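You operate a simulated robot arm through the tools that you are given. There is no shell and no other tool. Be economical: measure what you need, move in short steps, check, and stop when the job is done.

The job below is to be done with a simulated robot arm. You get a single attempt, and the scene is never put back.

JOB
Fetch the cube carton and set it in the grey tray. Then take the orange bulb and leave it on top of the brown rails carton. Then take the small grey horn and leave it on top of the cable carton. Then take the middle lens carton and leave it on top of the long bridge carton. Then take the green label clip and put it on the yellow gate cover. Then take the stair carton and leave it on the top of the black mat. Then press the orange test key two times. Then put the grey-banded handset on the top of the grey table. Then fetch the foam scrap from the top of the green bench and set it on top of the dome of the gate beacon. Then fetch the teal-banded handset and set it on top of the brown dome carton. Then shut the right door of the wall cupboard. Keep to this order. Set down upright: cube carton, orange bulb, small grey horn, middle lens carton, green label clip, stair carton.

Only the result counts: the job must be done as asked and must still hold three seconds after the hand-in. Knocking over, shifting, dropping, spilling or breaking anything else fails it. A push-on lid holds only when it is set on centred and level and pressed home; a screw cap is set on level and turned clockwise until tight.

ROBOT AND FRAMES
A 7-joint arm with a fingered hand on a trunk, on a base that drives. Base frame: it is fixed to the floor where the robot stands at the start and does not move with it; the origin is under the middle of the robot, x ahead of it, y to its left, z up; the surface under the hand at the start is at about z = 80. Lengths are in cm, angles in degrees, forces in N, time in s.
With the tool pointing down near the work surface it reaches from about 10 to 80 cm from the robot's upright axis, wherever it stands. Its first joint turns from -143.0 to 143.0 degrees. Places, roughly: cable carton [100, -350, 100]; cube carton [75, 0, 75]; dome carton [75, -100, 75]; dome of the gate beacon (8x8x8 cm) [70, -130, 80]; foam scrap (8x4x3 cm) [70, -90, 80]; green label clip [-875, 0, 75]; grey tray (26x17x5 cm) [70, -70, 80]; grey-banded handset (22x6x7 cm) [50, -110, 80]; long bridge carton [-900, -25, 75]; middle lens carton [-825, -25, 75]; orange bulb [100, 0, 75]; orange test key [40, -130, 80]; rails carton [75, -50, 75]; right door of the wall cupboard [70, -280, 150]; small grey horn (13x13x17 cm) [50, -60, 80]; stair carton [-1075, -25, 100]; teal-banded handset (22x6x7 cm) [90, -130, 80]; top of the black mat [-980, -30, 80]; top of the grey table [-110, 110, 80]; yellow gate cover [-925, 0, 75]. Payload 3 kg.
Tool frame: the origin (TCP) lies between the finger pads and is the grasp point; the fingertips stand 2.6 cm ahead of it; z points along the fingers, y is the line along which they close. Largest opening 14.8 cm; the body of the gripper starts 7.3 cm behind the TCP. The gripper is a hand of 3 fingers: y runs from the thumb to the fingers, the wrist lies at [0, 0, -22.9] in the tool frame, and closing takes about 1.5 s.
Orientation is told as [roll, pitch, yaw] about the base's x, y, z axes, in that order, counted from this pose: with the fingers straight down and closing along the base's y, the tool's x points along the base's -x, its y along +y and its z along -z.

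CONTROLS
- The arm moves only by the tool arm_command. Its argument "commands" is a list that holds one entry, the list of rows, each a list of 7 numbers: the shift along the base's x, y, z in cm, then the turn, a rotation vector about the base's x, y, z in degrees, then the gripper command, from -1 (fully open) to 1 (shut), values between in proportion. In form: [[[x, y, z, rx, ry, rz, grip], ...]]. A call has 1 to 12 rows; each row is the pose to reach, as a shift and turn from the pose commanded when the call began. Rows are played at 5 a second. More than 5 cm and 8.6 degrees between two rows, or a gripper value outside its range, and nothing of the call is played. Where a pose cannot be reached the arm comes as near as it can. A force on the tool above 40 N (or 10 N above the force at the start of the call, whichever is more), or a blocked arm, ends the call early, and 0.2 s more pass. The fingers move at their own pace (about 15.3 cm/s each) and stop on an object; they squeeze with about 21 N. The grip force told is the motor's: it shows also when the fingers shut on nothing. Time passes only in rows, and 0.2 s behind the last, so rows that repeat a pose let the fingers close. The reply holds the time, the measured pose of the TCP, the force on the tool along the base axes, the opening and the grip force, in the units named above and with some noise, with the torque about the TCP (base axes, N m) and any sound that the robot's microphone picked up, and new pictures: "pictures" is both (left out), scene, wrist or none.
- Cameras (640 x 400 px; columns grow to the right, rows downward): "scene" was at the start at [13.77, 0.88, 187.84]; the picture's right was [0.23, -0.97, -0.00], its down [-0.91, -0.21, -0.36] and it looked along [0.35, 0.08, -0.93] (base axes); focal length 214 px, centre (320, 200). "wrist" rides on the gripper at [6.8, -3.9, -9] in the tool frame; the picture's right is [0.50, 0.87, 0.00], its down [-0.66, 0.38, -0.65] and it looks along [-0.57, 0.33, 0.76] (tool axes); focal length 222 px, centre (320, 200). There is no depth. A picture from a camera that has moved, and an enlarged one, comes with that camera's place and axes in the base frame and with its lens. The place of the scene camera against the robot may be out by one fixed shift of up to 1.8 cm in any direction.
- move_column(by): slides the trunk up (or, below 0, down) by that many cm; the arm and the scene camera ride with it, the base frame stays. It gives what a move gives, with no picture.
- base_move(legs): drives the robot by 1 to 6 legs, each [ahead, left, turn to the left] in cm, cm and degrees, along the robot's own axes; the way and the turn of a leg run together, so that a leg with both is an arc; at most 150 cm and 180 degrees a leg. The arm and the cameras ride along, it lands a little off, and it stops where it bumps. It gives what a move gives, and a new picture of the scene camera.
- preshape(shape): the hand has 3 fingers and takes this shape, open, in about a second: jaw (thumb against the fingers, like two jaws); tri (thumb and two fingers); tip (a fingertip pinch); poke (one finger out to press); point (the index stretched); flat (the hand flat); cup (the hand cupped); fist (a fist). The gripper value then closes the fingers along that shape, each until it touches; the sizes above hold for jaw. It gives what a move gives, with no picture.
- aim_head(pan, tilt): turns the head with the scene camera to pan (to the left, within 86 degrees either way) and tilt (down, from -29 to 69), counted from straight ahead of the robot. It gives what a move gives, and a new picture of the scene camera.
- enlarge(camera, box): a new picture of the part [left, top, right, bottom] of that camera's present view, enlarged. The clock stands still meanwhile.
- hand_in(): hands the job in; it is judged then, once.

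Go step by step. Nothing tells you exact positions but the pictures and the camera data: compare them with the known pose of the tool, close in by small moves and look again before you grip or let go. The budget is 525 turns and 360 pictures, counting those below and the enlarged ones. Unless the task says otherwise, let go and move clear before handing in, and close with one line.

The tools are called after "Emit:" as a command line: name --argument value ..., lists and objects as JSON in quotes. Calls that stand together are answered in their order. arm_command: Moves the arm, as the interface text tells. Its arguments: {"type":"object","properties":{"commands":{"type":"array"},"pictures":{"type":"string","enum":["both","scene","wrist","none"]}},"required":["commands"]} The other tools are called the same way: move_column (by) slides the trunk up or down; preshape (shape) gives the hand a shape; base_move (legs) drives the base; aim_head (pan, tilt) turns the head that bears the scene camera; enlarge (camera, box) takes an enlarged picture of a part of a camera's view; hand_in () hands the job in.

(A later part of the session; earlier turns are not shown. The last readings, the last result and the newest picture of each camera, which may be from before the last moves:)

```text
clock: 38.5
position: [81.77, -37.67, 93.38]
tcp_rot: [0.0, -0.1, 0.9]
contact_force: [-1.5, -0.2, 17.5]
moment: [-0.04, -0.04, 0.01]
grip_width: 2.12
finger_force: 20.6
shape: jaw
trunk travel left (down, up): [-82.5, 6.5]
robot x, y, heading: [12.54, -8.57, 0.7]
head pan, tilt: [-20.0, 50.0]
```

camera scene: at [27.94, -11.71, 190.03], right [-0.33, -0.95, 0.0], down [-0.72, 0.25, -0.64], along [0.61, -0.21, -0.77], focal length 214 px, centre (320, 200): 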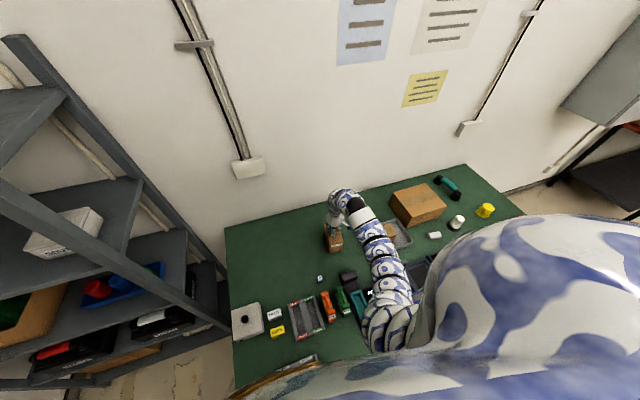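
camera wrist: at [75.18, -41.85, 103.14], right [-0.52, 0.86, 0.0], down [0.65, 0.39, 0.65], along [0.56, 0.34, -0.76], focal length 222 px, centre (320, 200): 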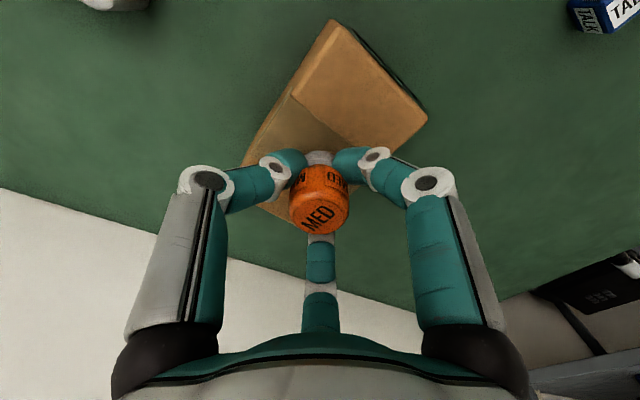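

Contact. I ease up a hair, open gently and rise.

Emit:
arm_command --commands '[[[0, 0, 0.15, 0, 0, 0, 1], [0, 0, 0.15, 0, 0, 0, 0.6], [0, 0, 0.15, 0, 0, 0, 0.3], [0, 0, 0.15, 0, 0, 0, 0], [0, 0, 0.15, 0, 0, 0, -0.3], [0, 0, 3, 0, 0, 0, -0.5], [0, 0, 7, 0, 0, 0, -1], [0, 0, 11, 0, 0, 0, -1], [0, 0, 16, 0, 0, 0, -1]]]'

```text
clock: 40.5
position: [81.97, -37.74, 109.25]
tcp_rot: [0.1, 0.0, 0.9]
contact_force: [0.4, 0.3, -0.6]
moment: [-0.02, 0.02, 0.01]
grip_width: 14.79
finger_force: 0.1
shape: jaw
trunk travel left (down, up): [-82.5, 6.5]
robot x, y, heading: [11.99, -9.25, 0.9]
head pan, tilt: [-20.0, 50.0]
camera scene: at [27.88, -11.7, 190.04], right [-0.33, -0.94, 0.0], down [-0.72, 0.25, -0.64], along [0.61, -0.21, -0.77], focal length 214 px, centre (320, 200)
camera wrist: at [75.32, -41.84, 118.27], right [-0.51, 0.86, 0.0], down [0.65, 0.39, 0.65], along [0.56, 0.34, -0.76], focal length 222 px, centre (320, 200)
```

scene: 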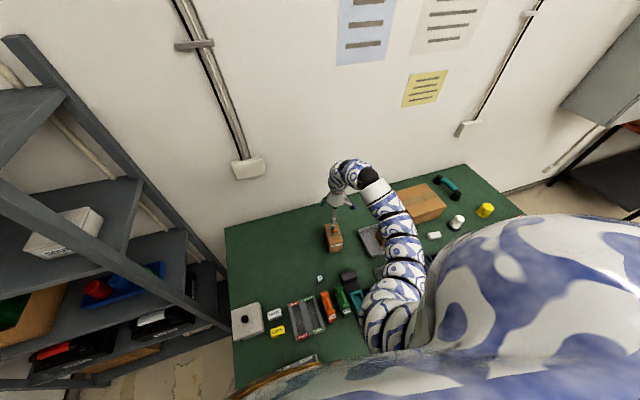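
wrist: 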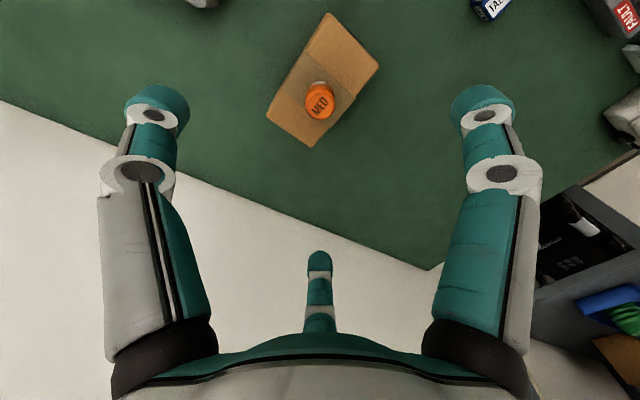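

The bulb stands on the rails carton. Now the horn: I back off, drive right and look at it closely.

Emit:
base_move --legs '[[-8, 0, -0.9], [0, -40, 0]]'

Emit:
enlarge --camera "scene" --box '[170, 250, 410, 400]'

```text
clock: 43.6
position: [72.73, -80.27, 109.23]
tcp_rot: [0.2, -0.1, -0.8]
contact_force: [-0.3, -0.3, -0.5]
moment: [-0.05, 0.01, -0.03]
grip_width: 14.78
finger_force: 0.1
shape: jaw
trunk travel left (down, up): [-82.5, 6.5]
robot x, y, heading: [3.84, -49.2, -0.9]
head pan, tilt: [-20.0, 50.0]
camera scene: at [19.5, -52.65, 190.03], right [-0.35, -0.93, 0.0], down [-0.72, 0.27, -0.64], along [0.6, -0.23, -0.77], focal length 214 px, centre (320, 200)
```

scene: 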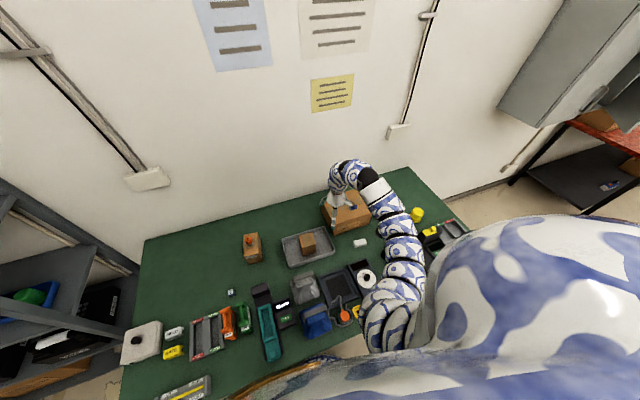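

```text
2.67 times, centred on (290, 325) of scene
camera zoom: at [19.5, -52.65, 190.03], right [-0.35, -0.93, 0.0], down [-0.72, 0.27, -0.64], along [0.6, -0.23, -0.77], focal length 572 px, centre (400, -133)
```

zoom: 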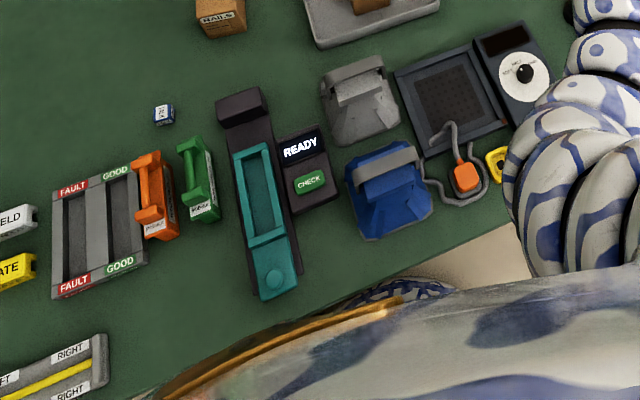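

The grey horn sits near (52, -58) with its wide side toward… unclear. I bring the wrist camera to look at it.

Emit:
arm_command --commands '[[[-4.3, 1.8, 0.5, 0, 0, 0, -1], [-8.6, 3.6, 1, 0, 0, 0, -1], [-12.9, 5.4, 1.5, 0, 0, 0, -1], [-17.2, 7.2, 2, 0, 0, 0, -1], [-21.5, 9, 2.5, 0, 0, 0, -1], [-25.8, 10.8, 3, 0, 0, 0, -1], [-30, 12.6, 3.5, 0, 0, 0, -1], [-34, 14, 4, 0, 0, 0, -1]]]'

```text
clock: 45.4
position: [54.71, -69.49, 110.2]
tcp_rot: [0.1, 0.2, -0.6]
contact_force: [1.1, -0.1, -0.7]
moment: [-0.03, 0.0, 0.0]
grip_width: 14.8
finger_force: 0.0
shape: jaw
out of reach, approached as far as the arm can: row 5, 6, 7, 8
trunk travel left (down, up): [-82.5, 6.5]
robot x, y, heading: [3.87, -49.29, -1.0]
head pan, tilt: [-20.0, 50.0]
camera scene: at [19.47, -52.55, 190.04], right [-0.35, -0.93, 0.0], down [-0.72, 0.27, -0.64], along [0.6, -0.23, -0.77], focal length 214 px, centre (320, 200)
camera wrist: at [47.94, -73.35, 119.13], right [-0.49, 0.87, 0.0], down [0.66, 0.37, 0.65], along [0.57, 0.32, -0.76], focal length 222 px, centre (320, 200)
```

scene: 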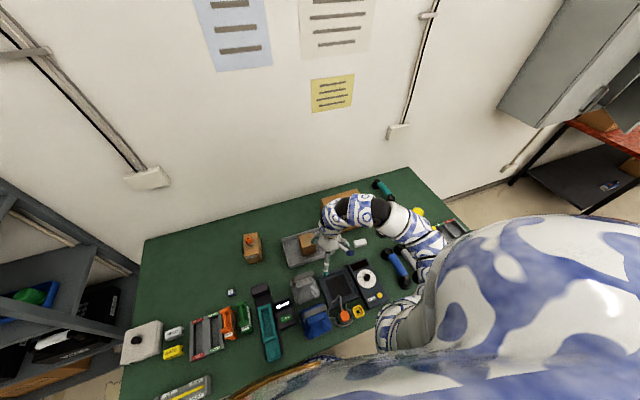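
wrist: 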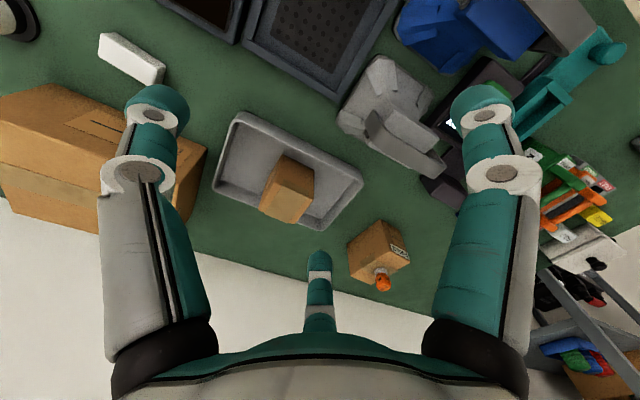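

The arm stopped short, but the horn is in view. I enlarge it.

Emit:
enlarge --camera "wrist" --box '[300, 30, 480, 210]'

Emit:
enlarge --camera "scene" --box '[260, 250, 390, 345]'

```text
2.22 times, centred on (390, 120) of wrist
camera zoom: at [47.94, -73.35, 119.13], right [-0.49, 0.87, 0.0], down [0.66, 0.37, 0.65], along [0.57, 0.32, -0.76], focal length 494 px, centre (164, 378)
```

zoom: 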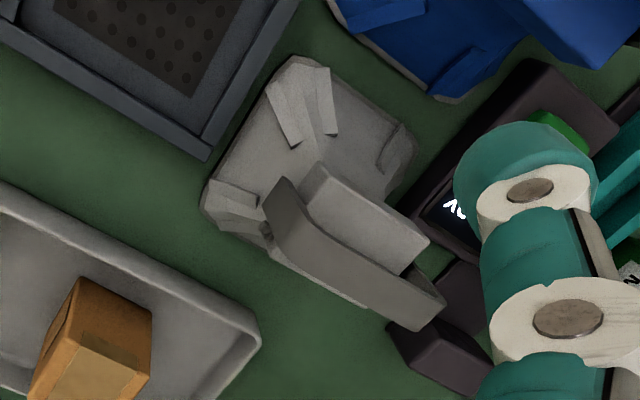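

```text
4.21 times, centred on (325, 298) of scene
camera zoom: at [19.47, -52.55, 190.04], right [-0.35, -0.93, 0.0], down [-0.72, 0.27, -0.64], along [0.6, -0.23, -0.77], focal length 903 px, centre (299, -210)
```

zoom: 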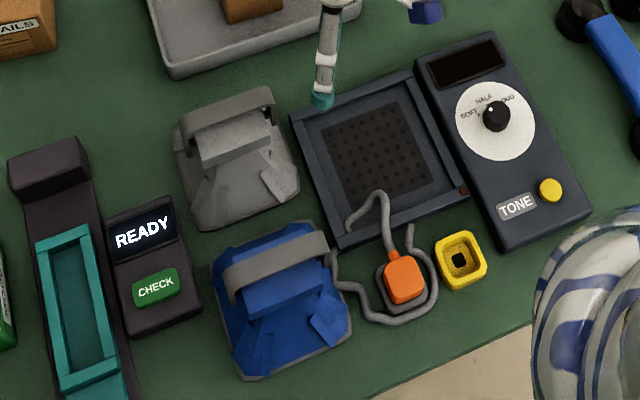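

The horn has a square foot about x 48–60, y -64–-52 and a strap-like top along y near x≈53.5, z≈97. I back off for a better view of its shape.

Emit:
base_move --legs '[[-14, 0, 1]]'

Emit:
enlarge --camera "wrist" --box '[180, 60, 480, 250]'

```text
clock: 46.8
position: [40.88, -68.54, 110.06]
tcp_rot: [0.1, 0.0, 0.3]
contact_force: [-0.3, 0.3, 0.4]
moment: [0.02, -0.02, 0.0]
grip_width: 14.77
finger_force: 0.1
shape: jaw
trunk travel left (down, up): [-82.5, 6.5]
robot x, y, heading: [-9.96, -49.09, 0.4]
head pan, tilt: [-20.0, 50.0]
camera scene: at [5.21, -52.2, 190.05], right [-0.34, -0.94, 0.0], down [-0.72, 0.26, -0.64], along [0.61, -0.22, -0.77], focal length 214 px, centre (320, 200)
```

scene: 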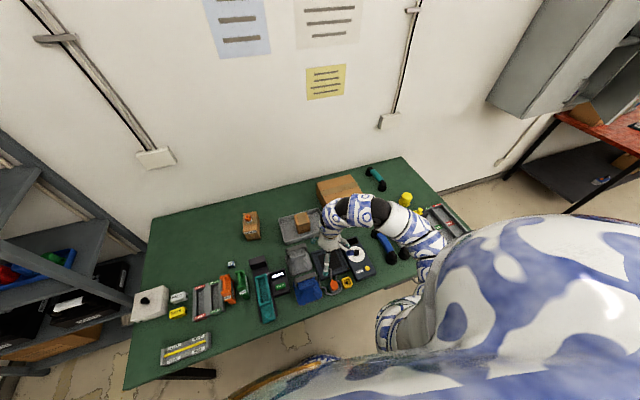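

```text
2.11 times, centred on (330, 155) of wrist
camera zoom: at [34.13, -72.51, 119.19], right [-0.5, 0.86, 0.0], down [0.65, 0.38, 0.65], along [0.56, 0.33, -0.76], focal length 468 px, centre (299, 295)
```

zoom: 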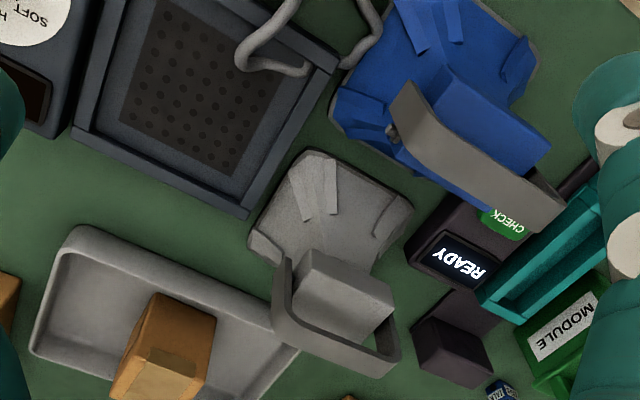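

It is a small block-like body with a carrying handle arching over it along y (top near x≈53.5, z≈97). I turn the hand -90° so thumb and fingers close across the handle, moving over it.

Emit:
arm_command --commands '[[[1, 1, 0, 0, 0, -8, -1], [2, 2, 0, 0, 0, -16, -1], [3, 3, 0, 0, 0, -24, -1], [4, 4, 0, 0, 0, -32, -1], [5, 5, 0, 0, 0, -40, -1], [6, 6, 0, 0, 0, -48, -1], [7, 7, 0, 0, 0, -56, -1], [8, 8, 0, 0, 0, -64, -1], [9, 9, 0, 0, 0, -72, -1], [10, 10, 0, 0, 0, -80, -1], [10, 10, 0, 0, 0, -88, -1], [10, 10, 0, 0, 0, -90, -1]]]'

```text
clock: 49.4
position: [50.99, -58.58, 110.0]
tcp_rot: [0.0, 0.1, -89.8]
contact_force: [0.4, -0.6, 0.0]
moment: [0.01, 0.01, -0.03]
grip_width: 14.82
finger_force: 0.1
shape: jaw
trunk travel left (down, up): [-82.5, 6.5]
robot x, y, heading: [-10.01, -49.15, 0.2]
head pan, tilt: [-20.0, 50.0]
camera scene: at [5.44, -52.19, 190.03], right [-0.34, -0.94, 0.0], down [-0.72, 0.26, -0.64], along [0.6, -0.22, -0.77], focal length 214 px, centre (320, 200)
camera wrist: at [47.05, -51.86, 119.15], right [0.86, 0.5, 0.0], down [0.38, -0.66, 0.65], along [0.33, -0.56, -0.76], focal length 222 px, centre (320, 200)
```

scene: 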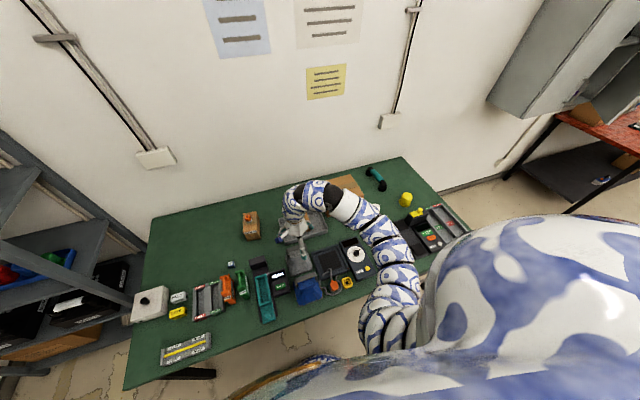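
wrist: 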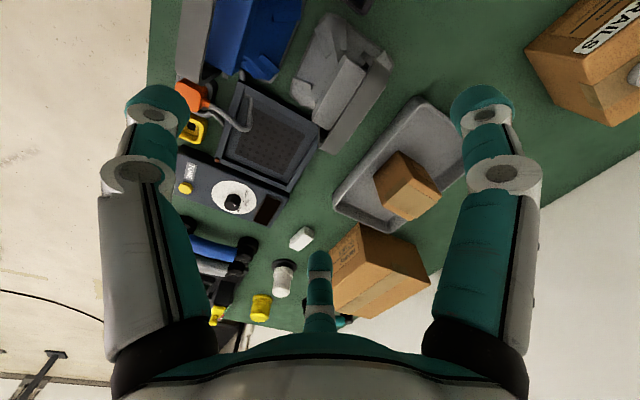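

Emit:
enlarge --camera "wrist" --box '[240, 0, 440, 170]'

```text
2.35 times, centred on (340, 85) of wrist
camera zoom: at [47.05, -51.86, 119.15], right [0.86, 0.5, 0.0], down [0.38, -0.66, 0.65], along [0.33, -0.56, -0.76], focal length 523 px, centre (273, 471)
```

zoom: 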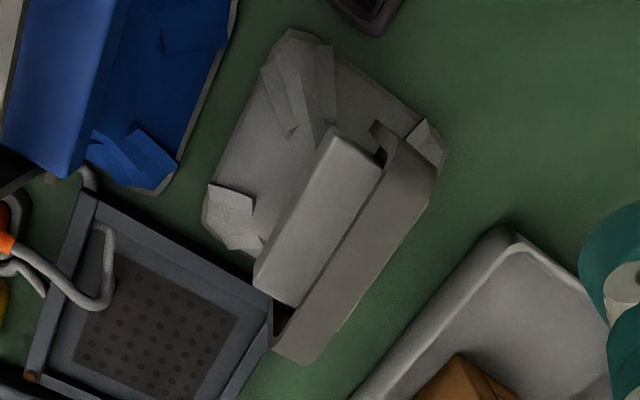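

Handle band spans x 52.6–54.8, y -62–-53 at z≈97. I centre over it and come down partway.

Emit:
arm_command --commands '[[[2.7, 0.9, 0, 0, 0, 0, -1], [2.7, 0.9, -4, 0, 0, 0, -1], [2.7, 0.9, -8, 0, 0, 0, -1]]]' --pictures "wrist"

Emit:
enlarge --camera "scene" --box '[250, 200, 378, 300]'

```text
clock: 50.2
position: [53.6, -57.54, 102.02]
tcp_rot: [0.2, 0.1, -89.7]
contact_force: [0.5, -0.7, 0.3]
moment: [0.01, 0.03, 0.03]
grip_width: 14.79
finger_force: 0.0
shape: jaw
trunk travel left (down, up): [-82.5, 6.5]
robot x, y, heading: [-10.04, -49.13, 0.3]
head pan, tilt: [-20.0, 50.0]
camera wrist: at [49.78, -50.95, 111.04], right [0.86, 0.5, 0.0], down [0.38, -0.66, 0.65], along [0.33, -0.56, -0.76], focal length 222 px, centre (320, 200)
```

wrist: 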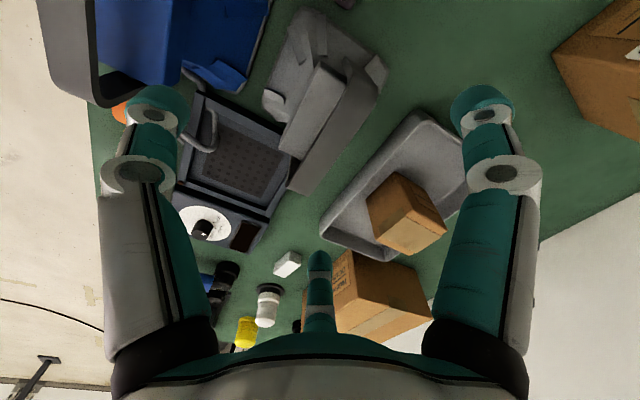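

```text
4.00 times, centred on (314, 250) of scene
camera zoom: at [5.45, -52.14, 190.03], right [-0.34, -0.94, 0.0], down [-0.72, 0.26, -0.64], along [0.6, -0.22, -0.77], focal length 858 px, centre (344, 0)
```

zoom: 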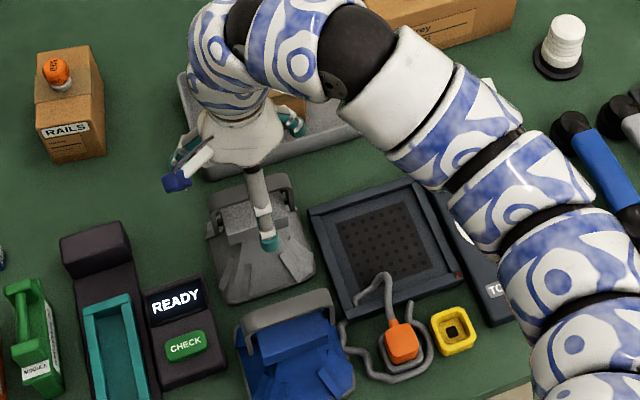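

Triangulation gives the handle top at z≈96.7. I lower so the tips pass beside it and look before closing.

Emit:
arm_command --commands '[[[0, -0.1, -3.5, 0, 0, 0, -1], [0.1, -0.1, -6.6, 0, 0, 0, -1], [0.1, -0.1, -6.6, 0, 0, 0, -1]]]'

```text
clock: 51.0
position: [53.68, -57.81, 95.4]
tcp_rot: [0.2, 0.1, -89.7]
contact_force: [0.3, -0.3, -0.1]
moment: [-0.01, -0.05, -0.02]
grip_width: 14.78
finger_force: 0.0
shape: jaw
trunk travel left (down, up): [-82.5, 6.5]
robot x, y, heading: [-10.16, -48.98, 0.1]
head pan, tilt: [-20.0, 50.0]
camera scene: at [5.43, -52.19, 190.04], right [-0.34, -0.94, 0.0], down [-0.72, 0.26, -0.64], along [0.6, -0.22, -0.77], focal length 214 px, centre (320, 200)
camera wrist: at [49.84, -51.14, 104.44], right [0.86, 0.5, 0.0], down [0.38, -0.66, 0.65], along [0.33, -0.56, -0.76], focal length 222 px, centre (320, 200)
```

scene: 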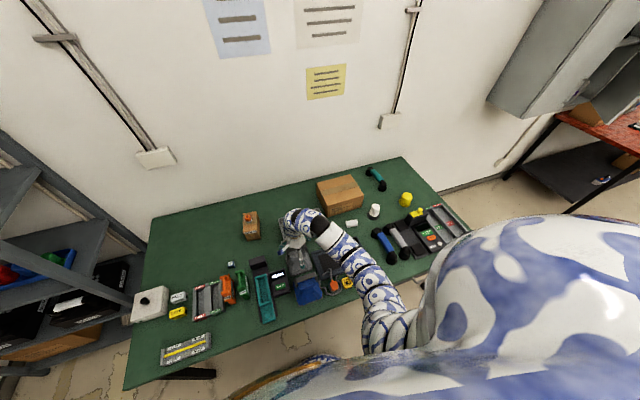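
wrist: 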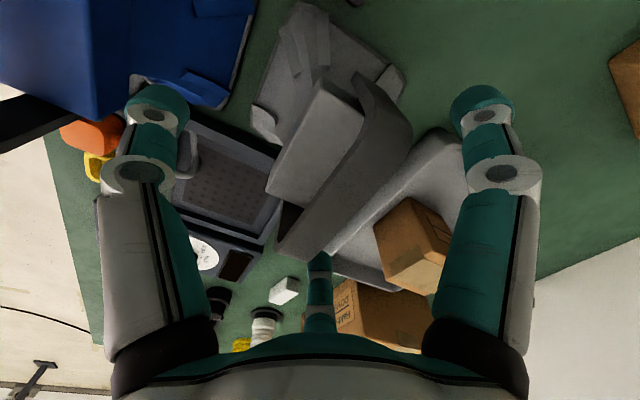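

The handle passes through the grasp point. I close and lift a little.

Emit:
arm_command --commands '[[[0, 0, 0, 0, 0, 0, -0.3], [0, 0, 0, 0, 0, 0, 0.2], [0, 0, 0, 0, 0, 0, 0.6], [0, 0, 0, 0, 0, 0, 1], [0, 0, 0, 0, 0, 0, 1], [0, 0, 0, 0, 0, 0, 1], [0, 0, 0, 0, 0, 0, 1], [0, 0, 1, 0, 0, 0, 1], [0, 0, 2, 0, 0, 0, 1]]]'

```text
clock: 53.0
position: [53.95, -57.71, 97.38]
tcp_rot: [0.1, 0.2, -89.6]
contact_force: [0.3, 0.2, -2.8]
moment: [0.0, -0.02, 0.01]
grip_width: 0.04
finger_force: 20.9
shape: jaw
trunk travel left (down, up): [-82.5, 6.5]
robot x, y, heading: [-10.21, -48.87, -0.1]
head pan, tilt: [-20.0, 50.0]
camera scene: at [5.46, -52.21, 190.03], right [-0.34, -0.94, 0.0], down [-0.72, 0.26, -0.64], along [0.6, -0.22, -0.77], focal length 214 px, centre (320, 200)
camera wrist: at [49.94, -51.15, 106.46], right [0.86, 0.5, 0.0], down [0.38, -0.66, 0.65], along [0.33, -0.56, -0.76], focal length 222 px, centre (320, 200)
```

scene: 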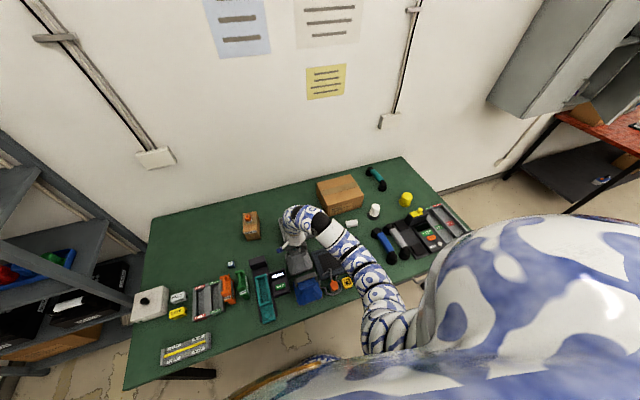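
wrist: 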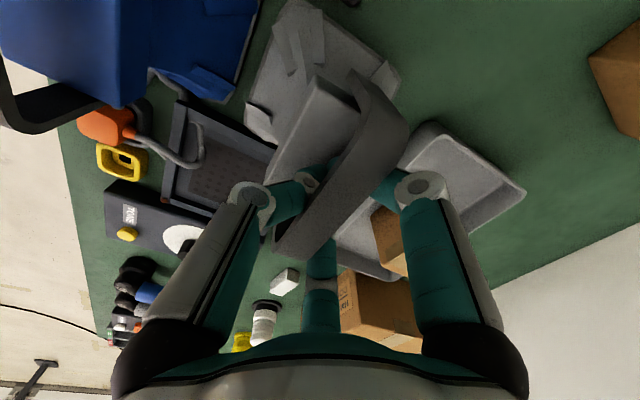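

The fingers closed under the handle and the horn hangs on them (about 2.8 N). I check how it hangs.

Emit:
enlarge --camera "scene" --box '[250, 200, 378, 300]'

Emit:
enlarge --camera "wrist" --box '[200, 0, 460, 300]'

```text
4.00 times, centred on (314, 250) of scene
camera zoom: at [5.46, -52.21, 190.03], right [-0.34, -0.94, 0.0], down [-0.72, 0.26, -0.64], along [0.6, -0.22, -0.77], focal length 858 px, centre (344, 0)
```

zoom: 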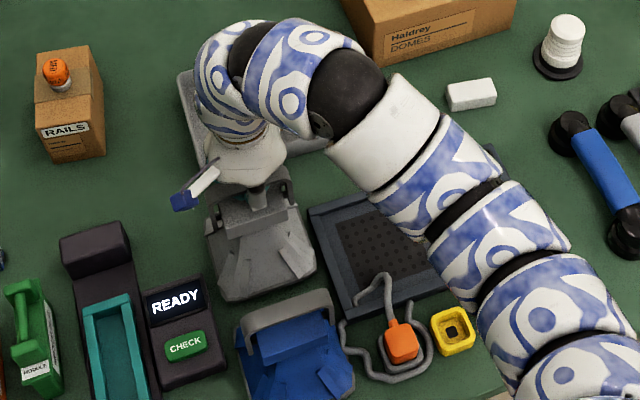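

```text
1.33 times, centred on (330, 150) of wrist
camera zoom: at [49.94, -51.15, 106.46], right [0.86, 0.5, 0.0], down [0.38, -0.66, 0.65], along [0.33, -0.56, -0.76], focal length 296 px, centre (307, 267)
```

zoom: 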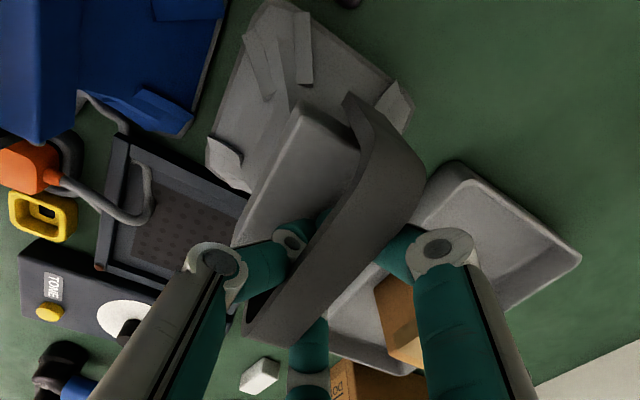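

It hangs level in a caged hook grip; I keep that. I lift it higher and turn the head right to see the cable carton region.

Emit:
arm_command --commands '[[[0, 0, 3, 0, 0, 0, 1], [0, 0, 6, 0, 0, 0, 1], [0, 0, 9, 0, 0, 0, 1], [0, 0, 12, 0, 0, 0, 1], [0, 0, 15, 0, 0, 0, 1], [0, 0, 18, 0, 0, 0, 1]]]' --pictures "none"

Emit:
aim_head --pan -65 --tilt 15

```text
clock: 54.4
position: [53.55, -57.54, 112.01]
tcp_rot: [0.4, 0.6, -89.7]
contact_force: [-0.2, 0.1, -3.1]
moment: [-0.04, -0.03, 0.0]
grip_width: 0.03
finger_force: 21.1
shape: jaw
out of reach, approached as far as the arm can: row 5, 6
trunk travel left (down, up): [-82.5, 6.5]
robot x, y, heading: [-9.99, -49.45, 0.3]
head pan, tilt: [-20.0, 50.0]
```

```text
clock: 55.5
position: [53.65, -57.57, 112.04]
tcp_rot: [0.4, 0.6, -89.6]
contact_force: [0.4, 0.2, -3.1]
moment: [-0.02, 0.01, 0.01]
grip_width: 0.04
finger_force: 21.0
shape: jaw
trunk travel left (down, up): [-82.5, 6.5]
robot x, y, heading: [-10.46, -49.28, 0.4]
head pan, tilt: [-65.0, 15.0]
camera scene: at [2.2, -58.04, 195.4], right [-0.9, -0.43, 0.0], down [-0.11, 0.23, -0.97], along [0.41, -0.87, -0.26], focal length 214 px, centre (320, 200)
```

scene: 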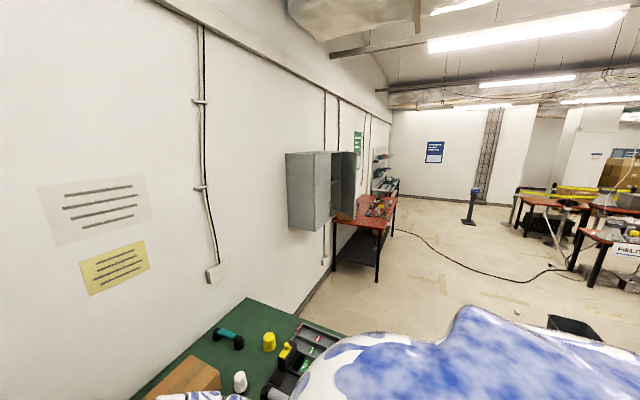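

Emit:
enlarge --camera "scene" --box '[280, 130, 440, 290]'

Emit:
move_column --by 6

```text
2.50 times, centred on (360, 210) of scene
camera zoom: at [2.2, -58.04, 195.4], right [-0.9, -0.43, 0.0], down [-0.11, 0.23, -0.97], along [0.41, -0.87, -0.26], focal length 536 px, centre (220, 175)
```

zoom: 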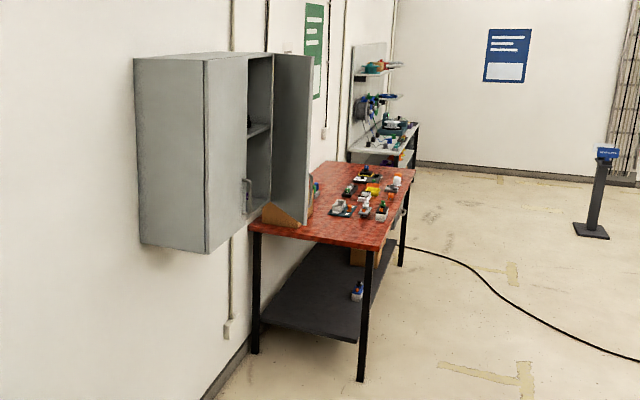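

```text
clock: 56.5
position: [53.66, -57.5, 118.09]
tcp_rot: [0.5, 0.6, -89.8]
contact_force: [0.5, -0.1, -3.8]
moment: [-0.04, -0.01, -0.01]
grip_width: 0.0
finger_force: 21.5
shape: jaw
trunk travel left (down, up): [-88.5, 0.5]
robot x, y, heading: [-10.4, -49.45, 0.2]
head pan, tilt: [-65.0, 15.0]
```

The cable carton seems to sit on the red bench behind the open cupboard door. I back away from this bench and drive right along the aisle.

Emit:
base_move --legs '[[-45, 0, 0], [0, -130, 0], [0, -80, 0]]'

```text
clock: 69.2
position: [9.47, -265.67, 117.93]
tcp_rot: [0.5, 0.5, -89.2]
contact_force: [0.9, -0.6, -3.4]
moment: [0.0, -0.05, -0.04]
grip_width: 0.0
finger_force: 21.3
shape: jaw
trunk travel left (down, up): [-88.5, 0.5]
robot x, y, heading: [-54.95, -257.84, 0.8]
head pan, tilt: [-65.0, 15.0]
camera scene: at [-42.03, -266.83, 201.4], right [-0.9, -0.43, 0.0], down [-0.11, 0.23, -0.97], along [0.42, -0.87, -0.26], focal length 214 px, centre (320, 200)
```

scene: 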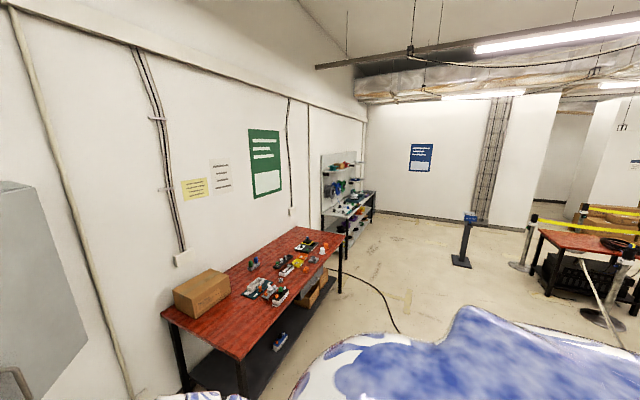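

A brown carton stands on the near-wall corner of the red bench. I aim the head at it and measure.

Emit:
aim_head --pan -32 --tilt 28

Emit:
enlarge --camera "scene" --box '[200, 120, 440, 270]'

```text
clock: 70.2
position: [9.44, -265.77, 117.98]
tcp_rot: [0.4, 0.6, -89.3]
contact_force: [0.4, -0.1, -4.0]
moment: [-0.03, -0.03, -0.01]
grip_width: 0.02
finger_force: 21.1
shape: jaw
trunk travel left (down, up): [-88.5, 0.5]
robot x, y, heading: [-54.54, -257.98, 0.9]
head pan, tilt: [-32.0, 28.0]
camera scene: at [-38.3, -263.09, 199.3], right [-0.52, -0.85, 0.0], down [-0.4, 0.24, -0.88], along [0.75, -0.46, -0.47], focal length 214 px, centre (320, 200)
```

scene: 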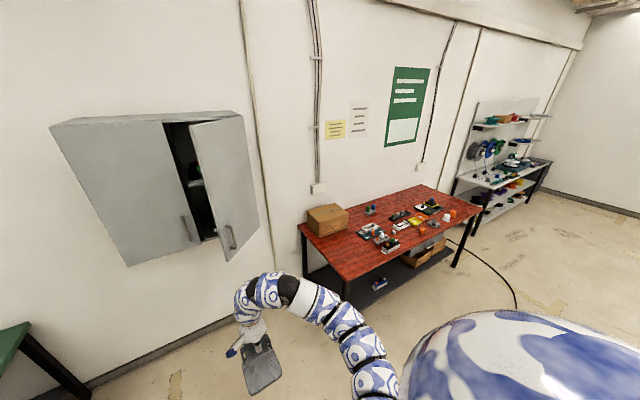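

```text
2.67 times, centred on (320, 195) of scene
camera zoom: at [-38.3, -263.09, 199.3], right [-0.52, -0.85, 0.0], down [-0.4, 0.24, -0.88], along [0.75, -0.46, -0.47], focal length 572 px, centre (320, 213)
```

zoom: 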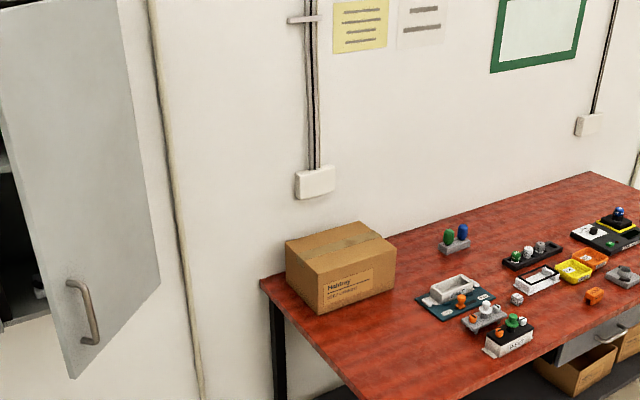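

The carton top is around z≈100, spanning about x 87–109, y -340–-369. I turn the hand back to yaw 0 for better reach and read the carton's label.

Emit:
arm_command --commands '[[[0, 0, 0, 0, 0, 8, 1], [0, 0, 0, 0, 0, 16, 1], [0, 0, 0, 0, 0, 24, 1], [0, 0, 0, 0, 0, 32, 1], [0, 0, 0, 0, 0, 40, 1], [0, 0, 0, 0, 0, 48, 1], [0, 0, 0, 0, 0, 56, 1], [0, 0, 0, 0, 0, 64, 1], [0, 0, 0, 0, 0, 72, 1], [0, 0, 0, 0, 0, 80, 1], [0, 0, 0, 0, 0, 86, 1], [0, 0, 0, 0, 0, 89, 1]]]' --pictures "wrist"

Emit:
enlarge --camera "scene" --box '[300, 195, 364, 245]'

```text
clock: 72.8
position: [9.42, -265.83, 117.61]
tcp_rot: [0.7, 0.3, -0.1]
contact_force: [0.0, -0.4, -4.0]
moment: [0.03, -0.04, 0.0]
grip_width: 0.0
finger_force: 20.8
shape: jaw
trunk travel left (down, up): [-88.5, 0.5]
robot x, y, heading: [-53.92, -258.15, 0.6]
head pan, tilt: [-32.0, 28.0]
camera wrist: at [2.69, -269.88, 126.65], right [-0.5, 0.87, 0.01], down [0.66, 0.37, 0.66], along [0.56, 0.34, -0.75], focal length 222 px, centre (320, 200)
```

wrist: 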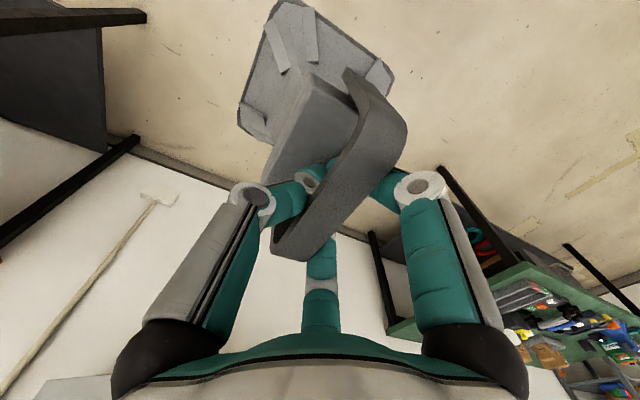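

```text
8.00 times, centred on (332, 220) of scene
camera zoom: at [-38.3, -263.08, 199.3], right [-0.52, -0.85, 0.0], down [-0.4, 0.24, -0.88], along [0.75, -0.46, -0.47], focal length 1716 px, centre (224, 40)
```

zoom: 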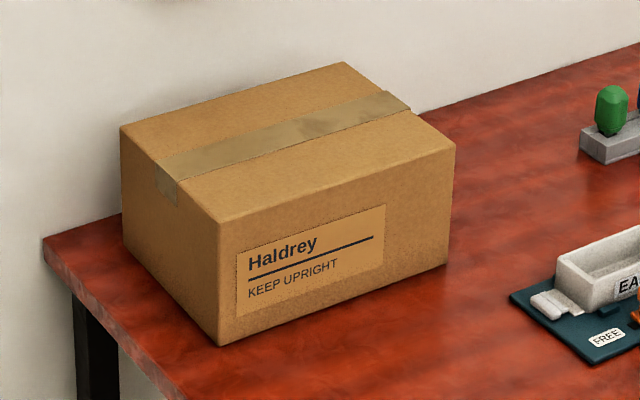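

The label only says "Haldrey, keep upright", but its place matches the cable carton. I drive over so the arm faces it.

Emit:
base_move --legs '[[0, -88, -0.6], [50, 0, 0]]'

```text
clock: 79.8
position: [58.62, -354.33, 117.63]
tcp_rot: [0.8, 0.3, -1.5]
contact_force: [0.5, -0.2, -3.3]
moment: [0.04, -0.03, 0.01]
grip_width: 0.02
finger_force: 20.4
shape: jaw
trunk travel left (down, up): [-88.5, 0.5]
robot x, y, heading: [-5.03, -344.8, -0.5]
head pan, tilt: [-32.0, 28.0]
camera scene: at [11.11, -350.49, 199.29], right [-0.54, -0.84, 0.0], down [-0.4, 0.25, -0.88], along [0.74, -0.47, -0.47], focal length 214 px, centre (320, 200)
```

scene: 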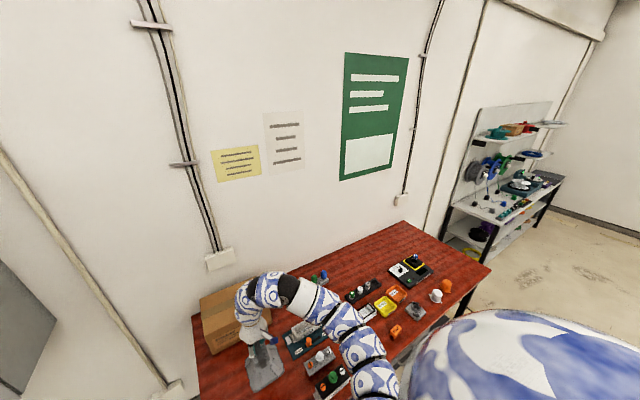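

Emit:
aim_head --pan -5 --tilt 48

Emit:
enlarge --camera "wrist" --box '[0, 0, 640, 400]'

```text
clock: 80.8
position: [58.6, -354.32, 117.74]
tcp_rot: [0.8, 0.3, -1.6]
contact_force: [-0.2, -0.9, -3.5]
moment: [0.0, -0.03, 0.02]
grip_width: 0.0
finger_force: 21.0
shape: jaw
trunk travel left (down, up): [-88.5, 0.5]
robot x, y, heading: [-5.0, -345.15, -0.6]
head pan, tilt: [-5.0, 48.0]
camera scene: at [11.18, -346.36, 196.31], right [-0.1, -1.0, 0.0], down [-0.74, 0.07, -0.67], along [0.67, -0.07, -0.74], focal length 214 px, centre (320, 200)
```

scene: 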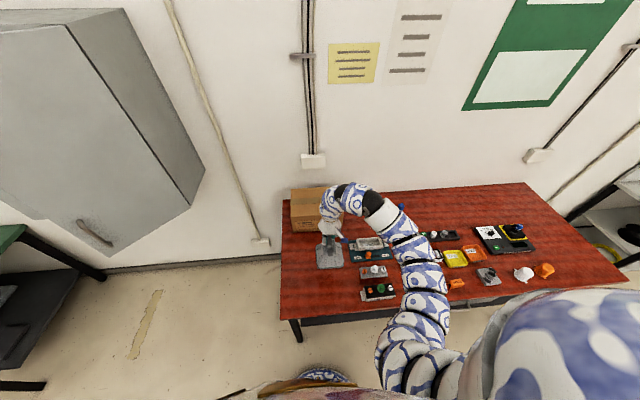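

```text
1.00 times, centred on (320, 200) of wrist (not enlarged: the box is as wide or as high as the picture)
camera zoom: at [51.82, -358.22, 126.64], right [-0.48, 0.88, 0.01], down [0.67, 0.35, 0.66], along [0.57, 0.32, -0.75], focal length 222 px, centre (320, 200)
```

zoom: 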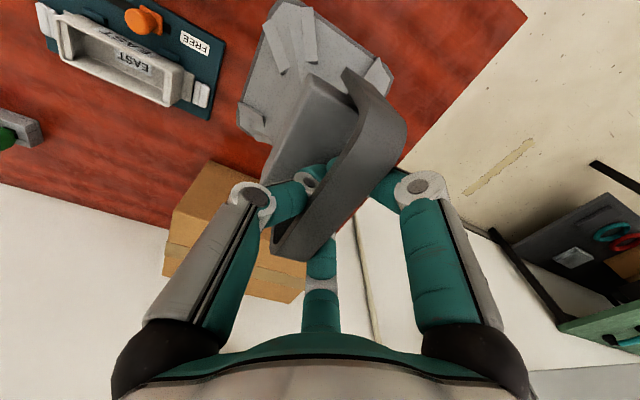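

Carton top is z≈99 with its near edge at x≈87. The horn's foot is about 2.5 cm above that. I drive ahead 20 and see whether the hand can rise further out.

Emit:
base_move --legs '[[19, 0, 0.6]]'

Emit:
arm_command --commands '[[[0, 0, 1, 0, 0, 0, 1], [0, 0, 2, 0, 0, 0, 1], [1, 0, 3, 0, 0, 0, 1]]]'

```text
clock: 82.5
position: [77.11, -353.97, 117.73]
tcp_rot: [0.8, 0.3, -1.0]
contact_force: [-0.2, 0.3, -3.5]
moment: [0.01, -0.02, 0.0]
grip_width: 0.03
finger_force: 20.5
shape: jaw
trunk travel left (down, up): [-88.5, 0.5]
robot x, y, heading: [13.5, -345.42, 0.1]
head pan, tilt: [-5.0, 48.0]
stopped in leg 1: the robot was blocked; the commanded pose is now the measured one
camera scene: at [29.44, -346.38, 196.32], right [-0.09, -1.0, 0.0], down [-0.74, 0.07, -0.67], along [0.67, -0.06, -0.74], focal length 214 px, centre (320, 200)
```

scene: 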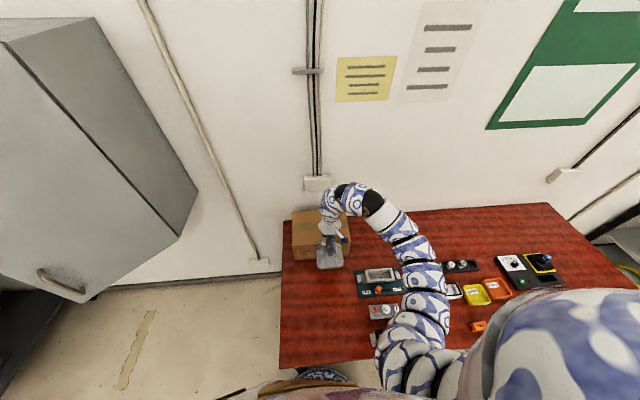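

```text
clock: 83.3
position: [77.27, -353.98, 118.68]
tcp_rot: [1.6, -0.4, -1.0]
contact_force: [-1.0, 0.6, -3.9]
moment: [0.0, 0.03, 0.02]
grip_width: 0.0
finger_force: 21.0
shape: jaw
out of reach, approached as far as the arm can: row 1, 2, 3
trunk travel left (down, up): [-88.5, 0.5]
robot x, y, heading: [13.4, -345.16, -0.1]
head pan, tilt: [-5.0, 48.0]
camera scene: at [29.58, -346.39, 196.31], right [-0.09, -1.0, 0.0], down [-0.74, 0.07, -0.67], along [0.67, -0.06, -0.74], focal length 214 px, centre (320, 200)
camera wrist: at [70.5, -358.05, 127.55], right [-0.49, 0.87, 0.02], down [0.66, 0.35, 0.67], along [0.58, 0.34, -0.74], focal length 222 px, centre (320, 200)
```

scene: 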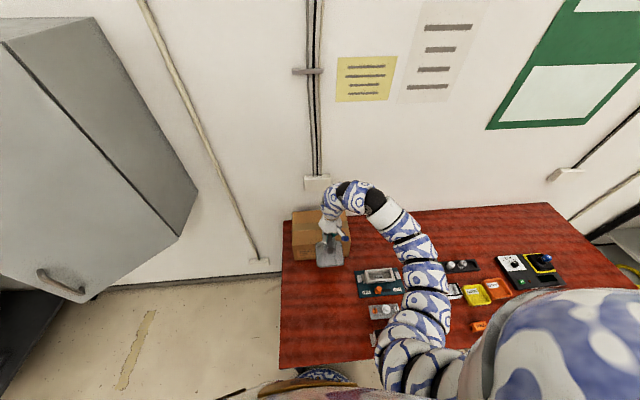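
wrist: 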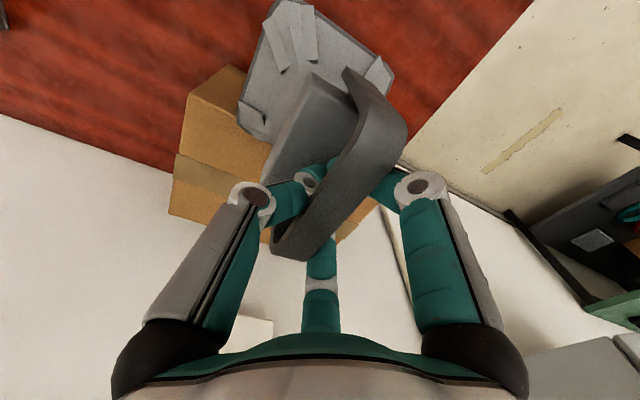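

The base is against the red bench. Height is limited here, but the foot should clear the carton top by about 3 cm; I try moving outward a few cm keeping the height.

Emit:
arm_command --commands '[[[1.5, 0, 0, 0, 0, 0, 1], [3, 0, 0, 0, 0, 0, 1]]]' --pictures "wrist"

Emit:
enlarge --camera "scene" --box '[270, 160, 398, 280]'

```text
clock: 83.9
position: [80.33, -354.0, 118.12]
tcp_rot: [1.2, 0.0, -1.1]
contact_force: [0.9, 0.5, -2.8]
moment: [0.01, 0.01, -0.01]
grip_width: 0.0
finger_force: 21.0
shape: jaw
out of reach, approached as far as the arm can: row 1, 2
trunk travel left (down, up): [-88.5, 0.5]
robot x, y, heading: [13.64, -345.12, -0.2]
head pan, tilt: [-5.0, 48.0]
camera wrist: at [73.57, -357.91, 126.91], right [-0.48, 0.88, 0.02], down [0.66, 0.35, 0.66], along [0.57, 0.33, -0.75], focal length 222 px, centre (320, 200)
```

wrist: 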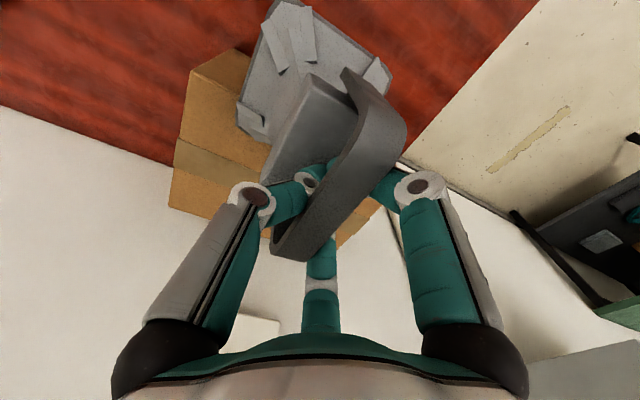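

```text
3.33 times, centred on (334, 220) of scene
camera zoom: at [29.65, -346.35, 196.3], right [-0.09, -1.0, 0.0], down [-0.74, 0.07, -0.67], along [0.67, -0.06, -0.74], focal length 715 px, centre (273, 133)
```

zoom: 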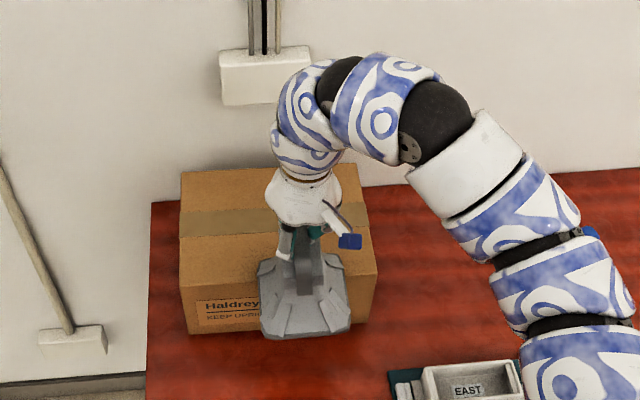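

Height falls slowly as I extend. I test the reachable height further out beside the carton, over free space to the left.

Emit:
arm_command --commands '[[[-2, 4, 0, 0, 0, 0, 1], [-2, 9, 0, 0, 0, 0, 1], [-2, 14, 0, 0, 0, 0, 1], [-2, 19, 0, 0, 0, 0, 1], [-2, 24, 0, 0, 0, 0, 1], [-2, 28, 0, 0, 0, 0, 1], [2, 28, 0, 0, 0, 0, 1], [6, 28, 0, 0, 0, 0, 1], [10, 28, 0, 0, 0, 0, 1], [14, 28, 0, 0, 0, 0, 1], [17, 28, 0, 0, 0, 0, 1]]]' --pictures "wrist"

```text
clock: 86.3
position: [97.65, -325.52, 118.01]
tcp_rot: [0.8, 0.3, -0.8]
contact_force: [0.2, 1.1, -1.8]
moment: [-0.01, -0.04, 0.02]
grip_width: 0.01
finger_force: 20.8
shape: jaw
trunk travel left (down, up): [-88.5, 0.5]
robot x, y, heading: [13.43, -345.59, -0.3]
head pan, tilt: [-5.0, 48.0]
camera wrist: at [90.83, -329.5, 126.99], right [-0.49, 0.87, 0.01], down [0.66, 0.36, 0.66], along [0.57, 0.33, -0.75], focal length 222 px, centre (320, 200)
```

wrist: 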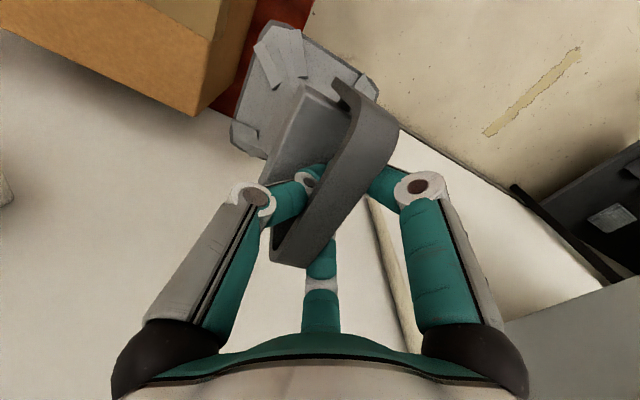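

Reach out here is fine. I raise more and check the swing.

Emit:
arm_command --commands '[[[0, 0, 1.5, 0, 0, 0, 1], [0, 0, 3, 0, 0, 0, 1], [0, 0, 4, 0, 0, 0, 1], [0, 0, 4, 0, 0, 0, 1]]]' --pictures "both"

```text
clock: 87.3
position: [97.39, -325.65, 121.93]
tcp_rot: [0.8, 0.2, -1.0]
contact_force: [0.0, 0.1, -3.3]
moment: [0.01, 0.01, -0.01]
grip_width: 0.01
finger_force: 21.0
shape: jaw
trunk travel left (down, up): [-88.5, 0.5]
robot x, y, heading: [13.62, -345.28, -0.0]
head pan, tilt: [-5.0, 48.0]
camera scene: at [29.62, -346.32, 196.3], right [-0.09, -1.0, 0.0], down [-0.74, 0.06, -0.67], along [0.67, -0.06, -0.74], focal length 214 px, centre (320, 200)
camera wrist: at [90.62, -329.6, 130.91], right [-0.49, 0.87, 0.01], down [0.66, 0.36, 0.66], along [0.57, 0.33, -0.75], focal length 222 px, centre (320, 200)
```

scene: 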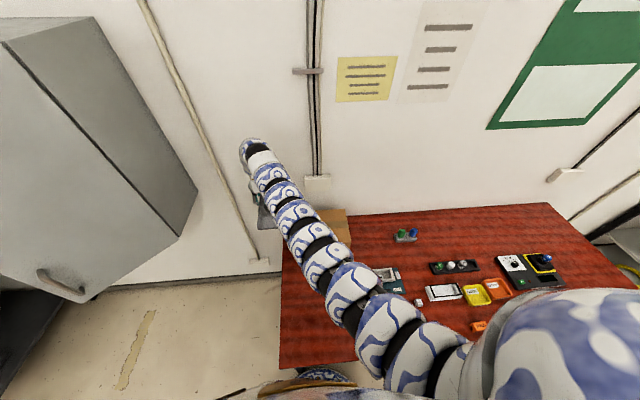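
wrist: 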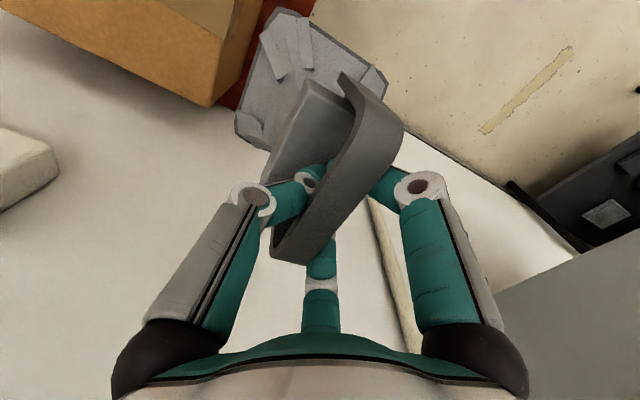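

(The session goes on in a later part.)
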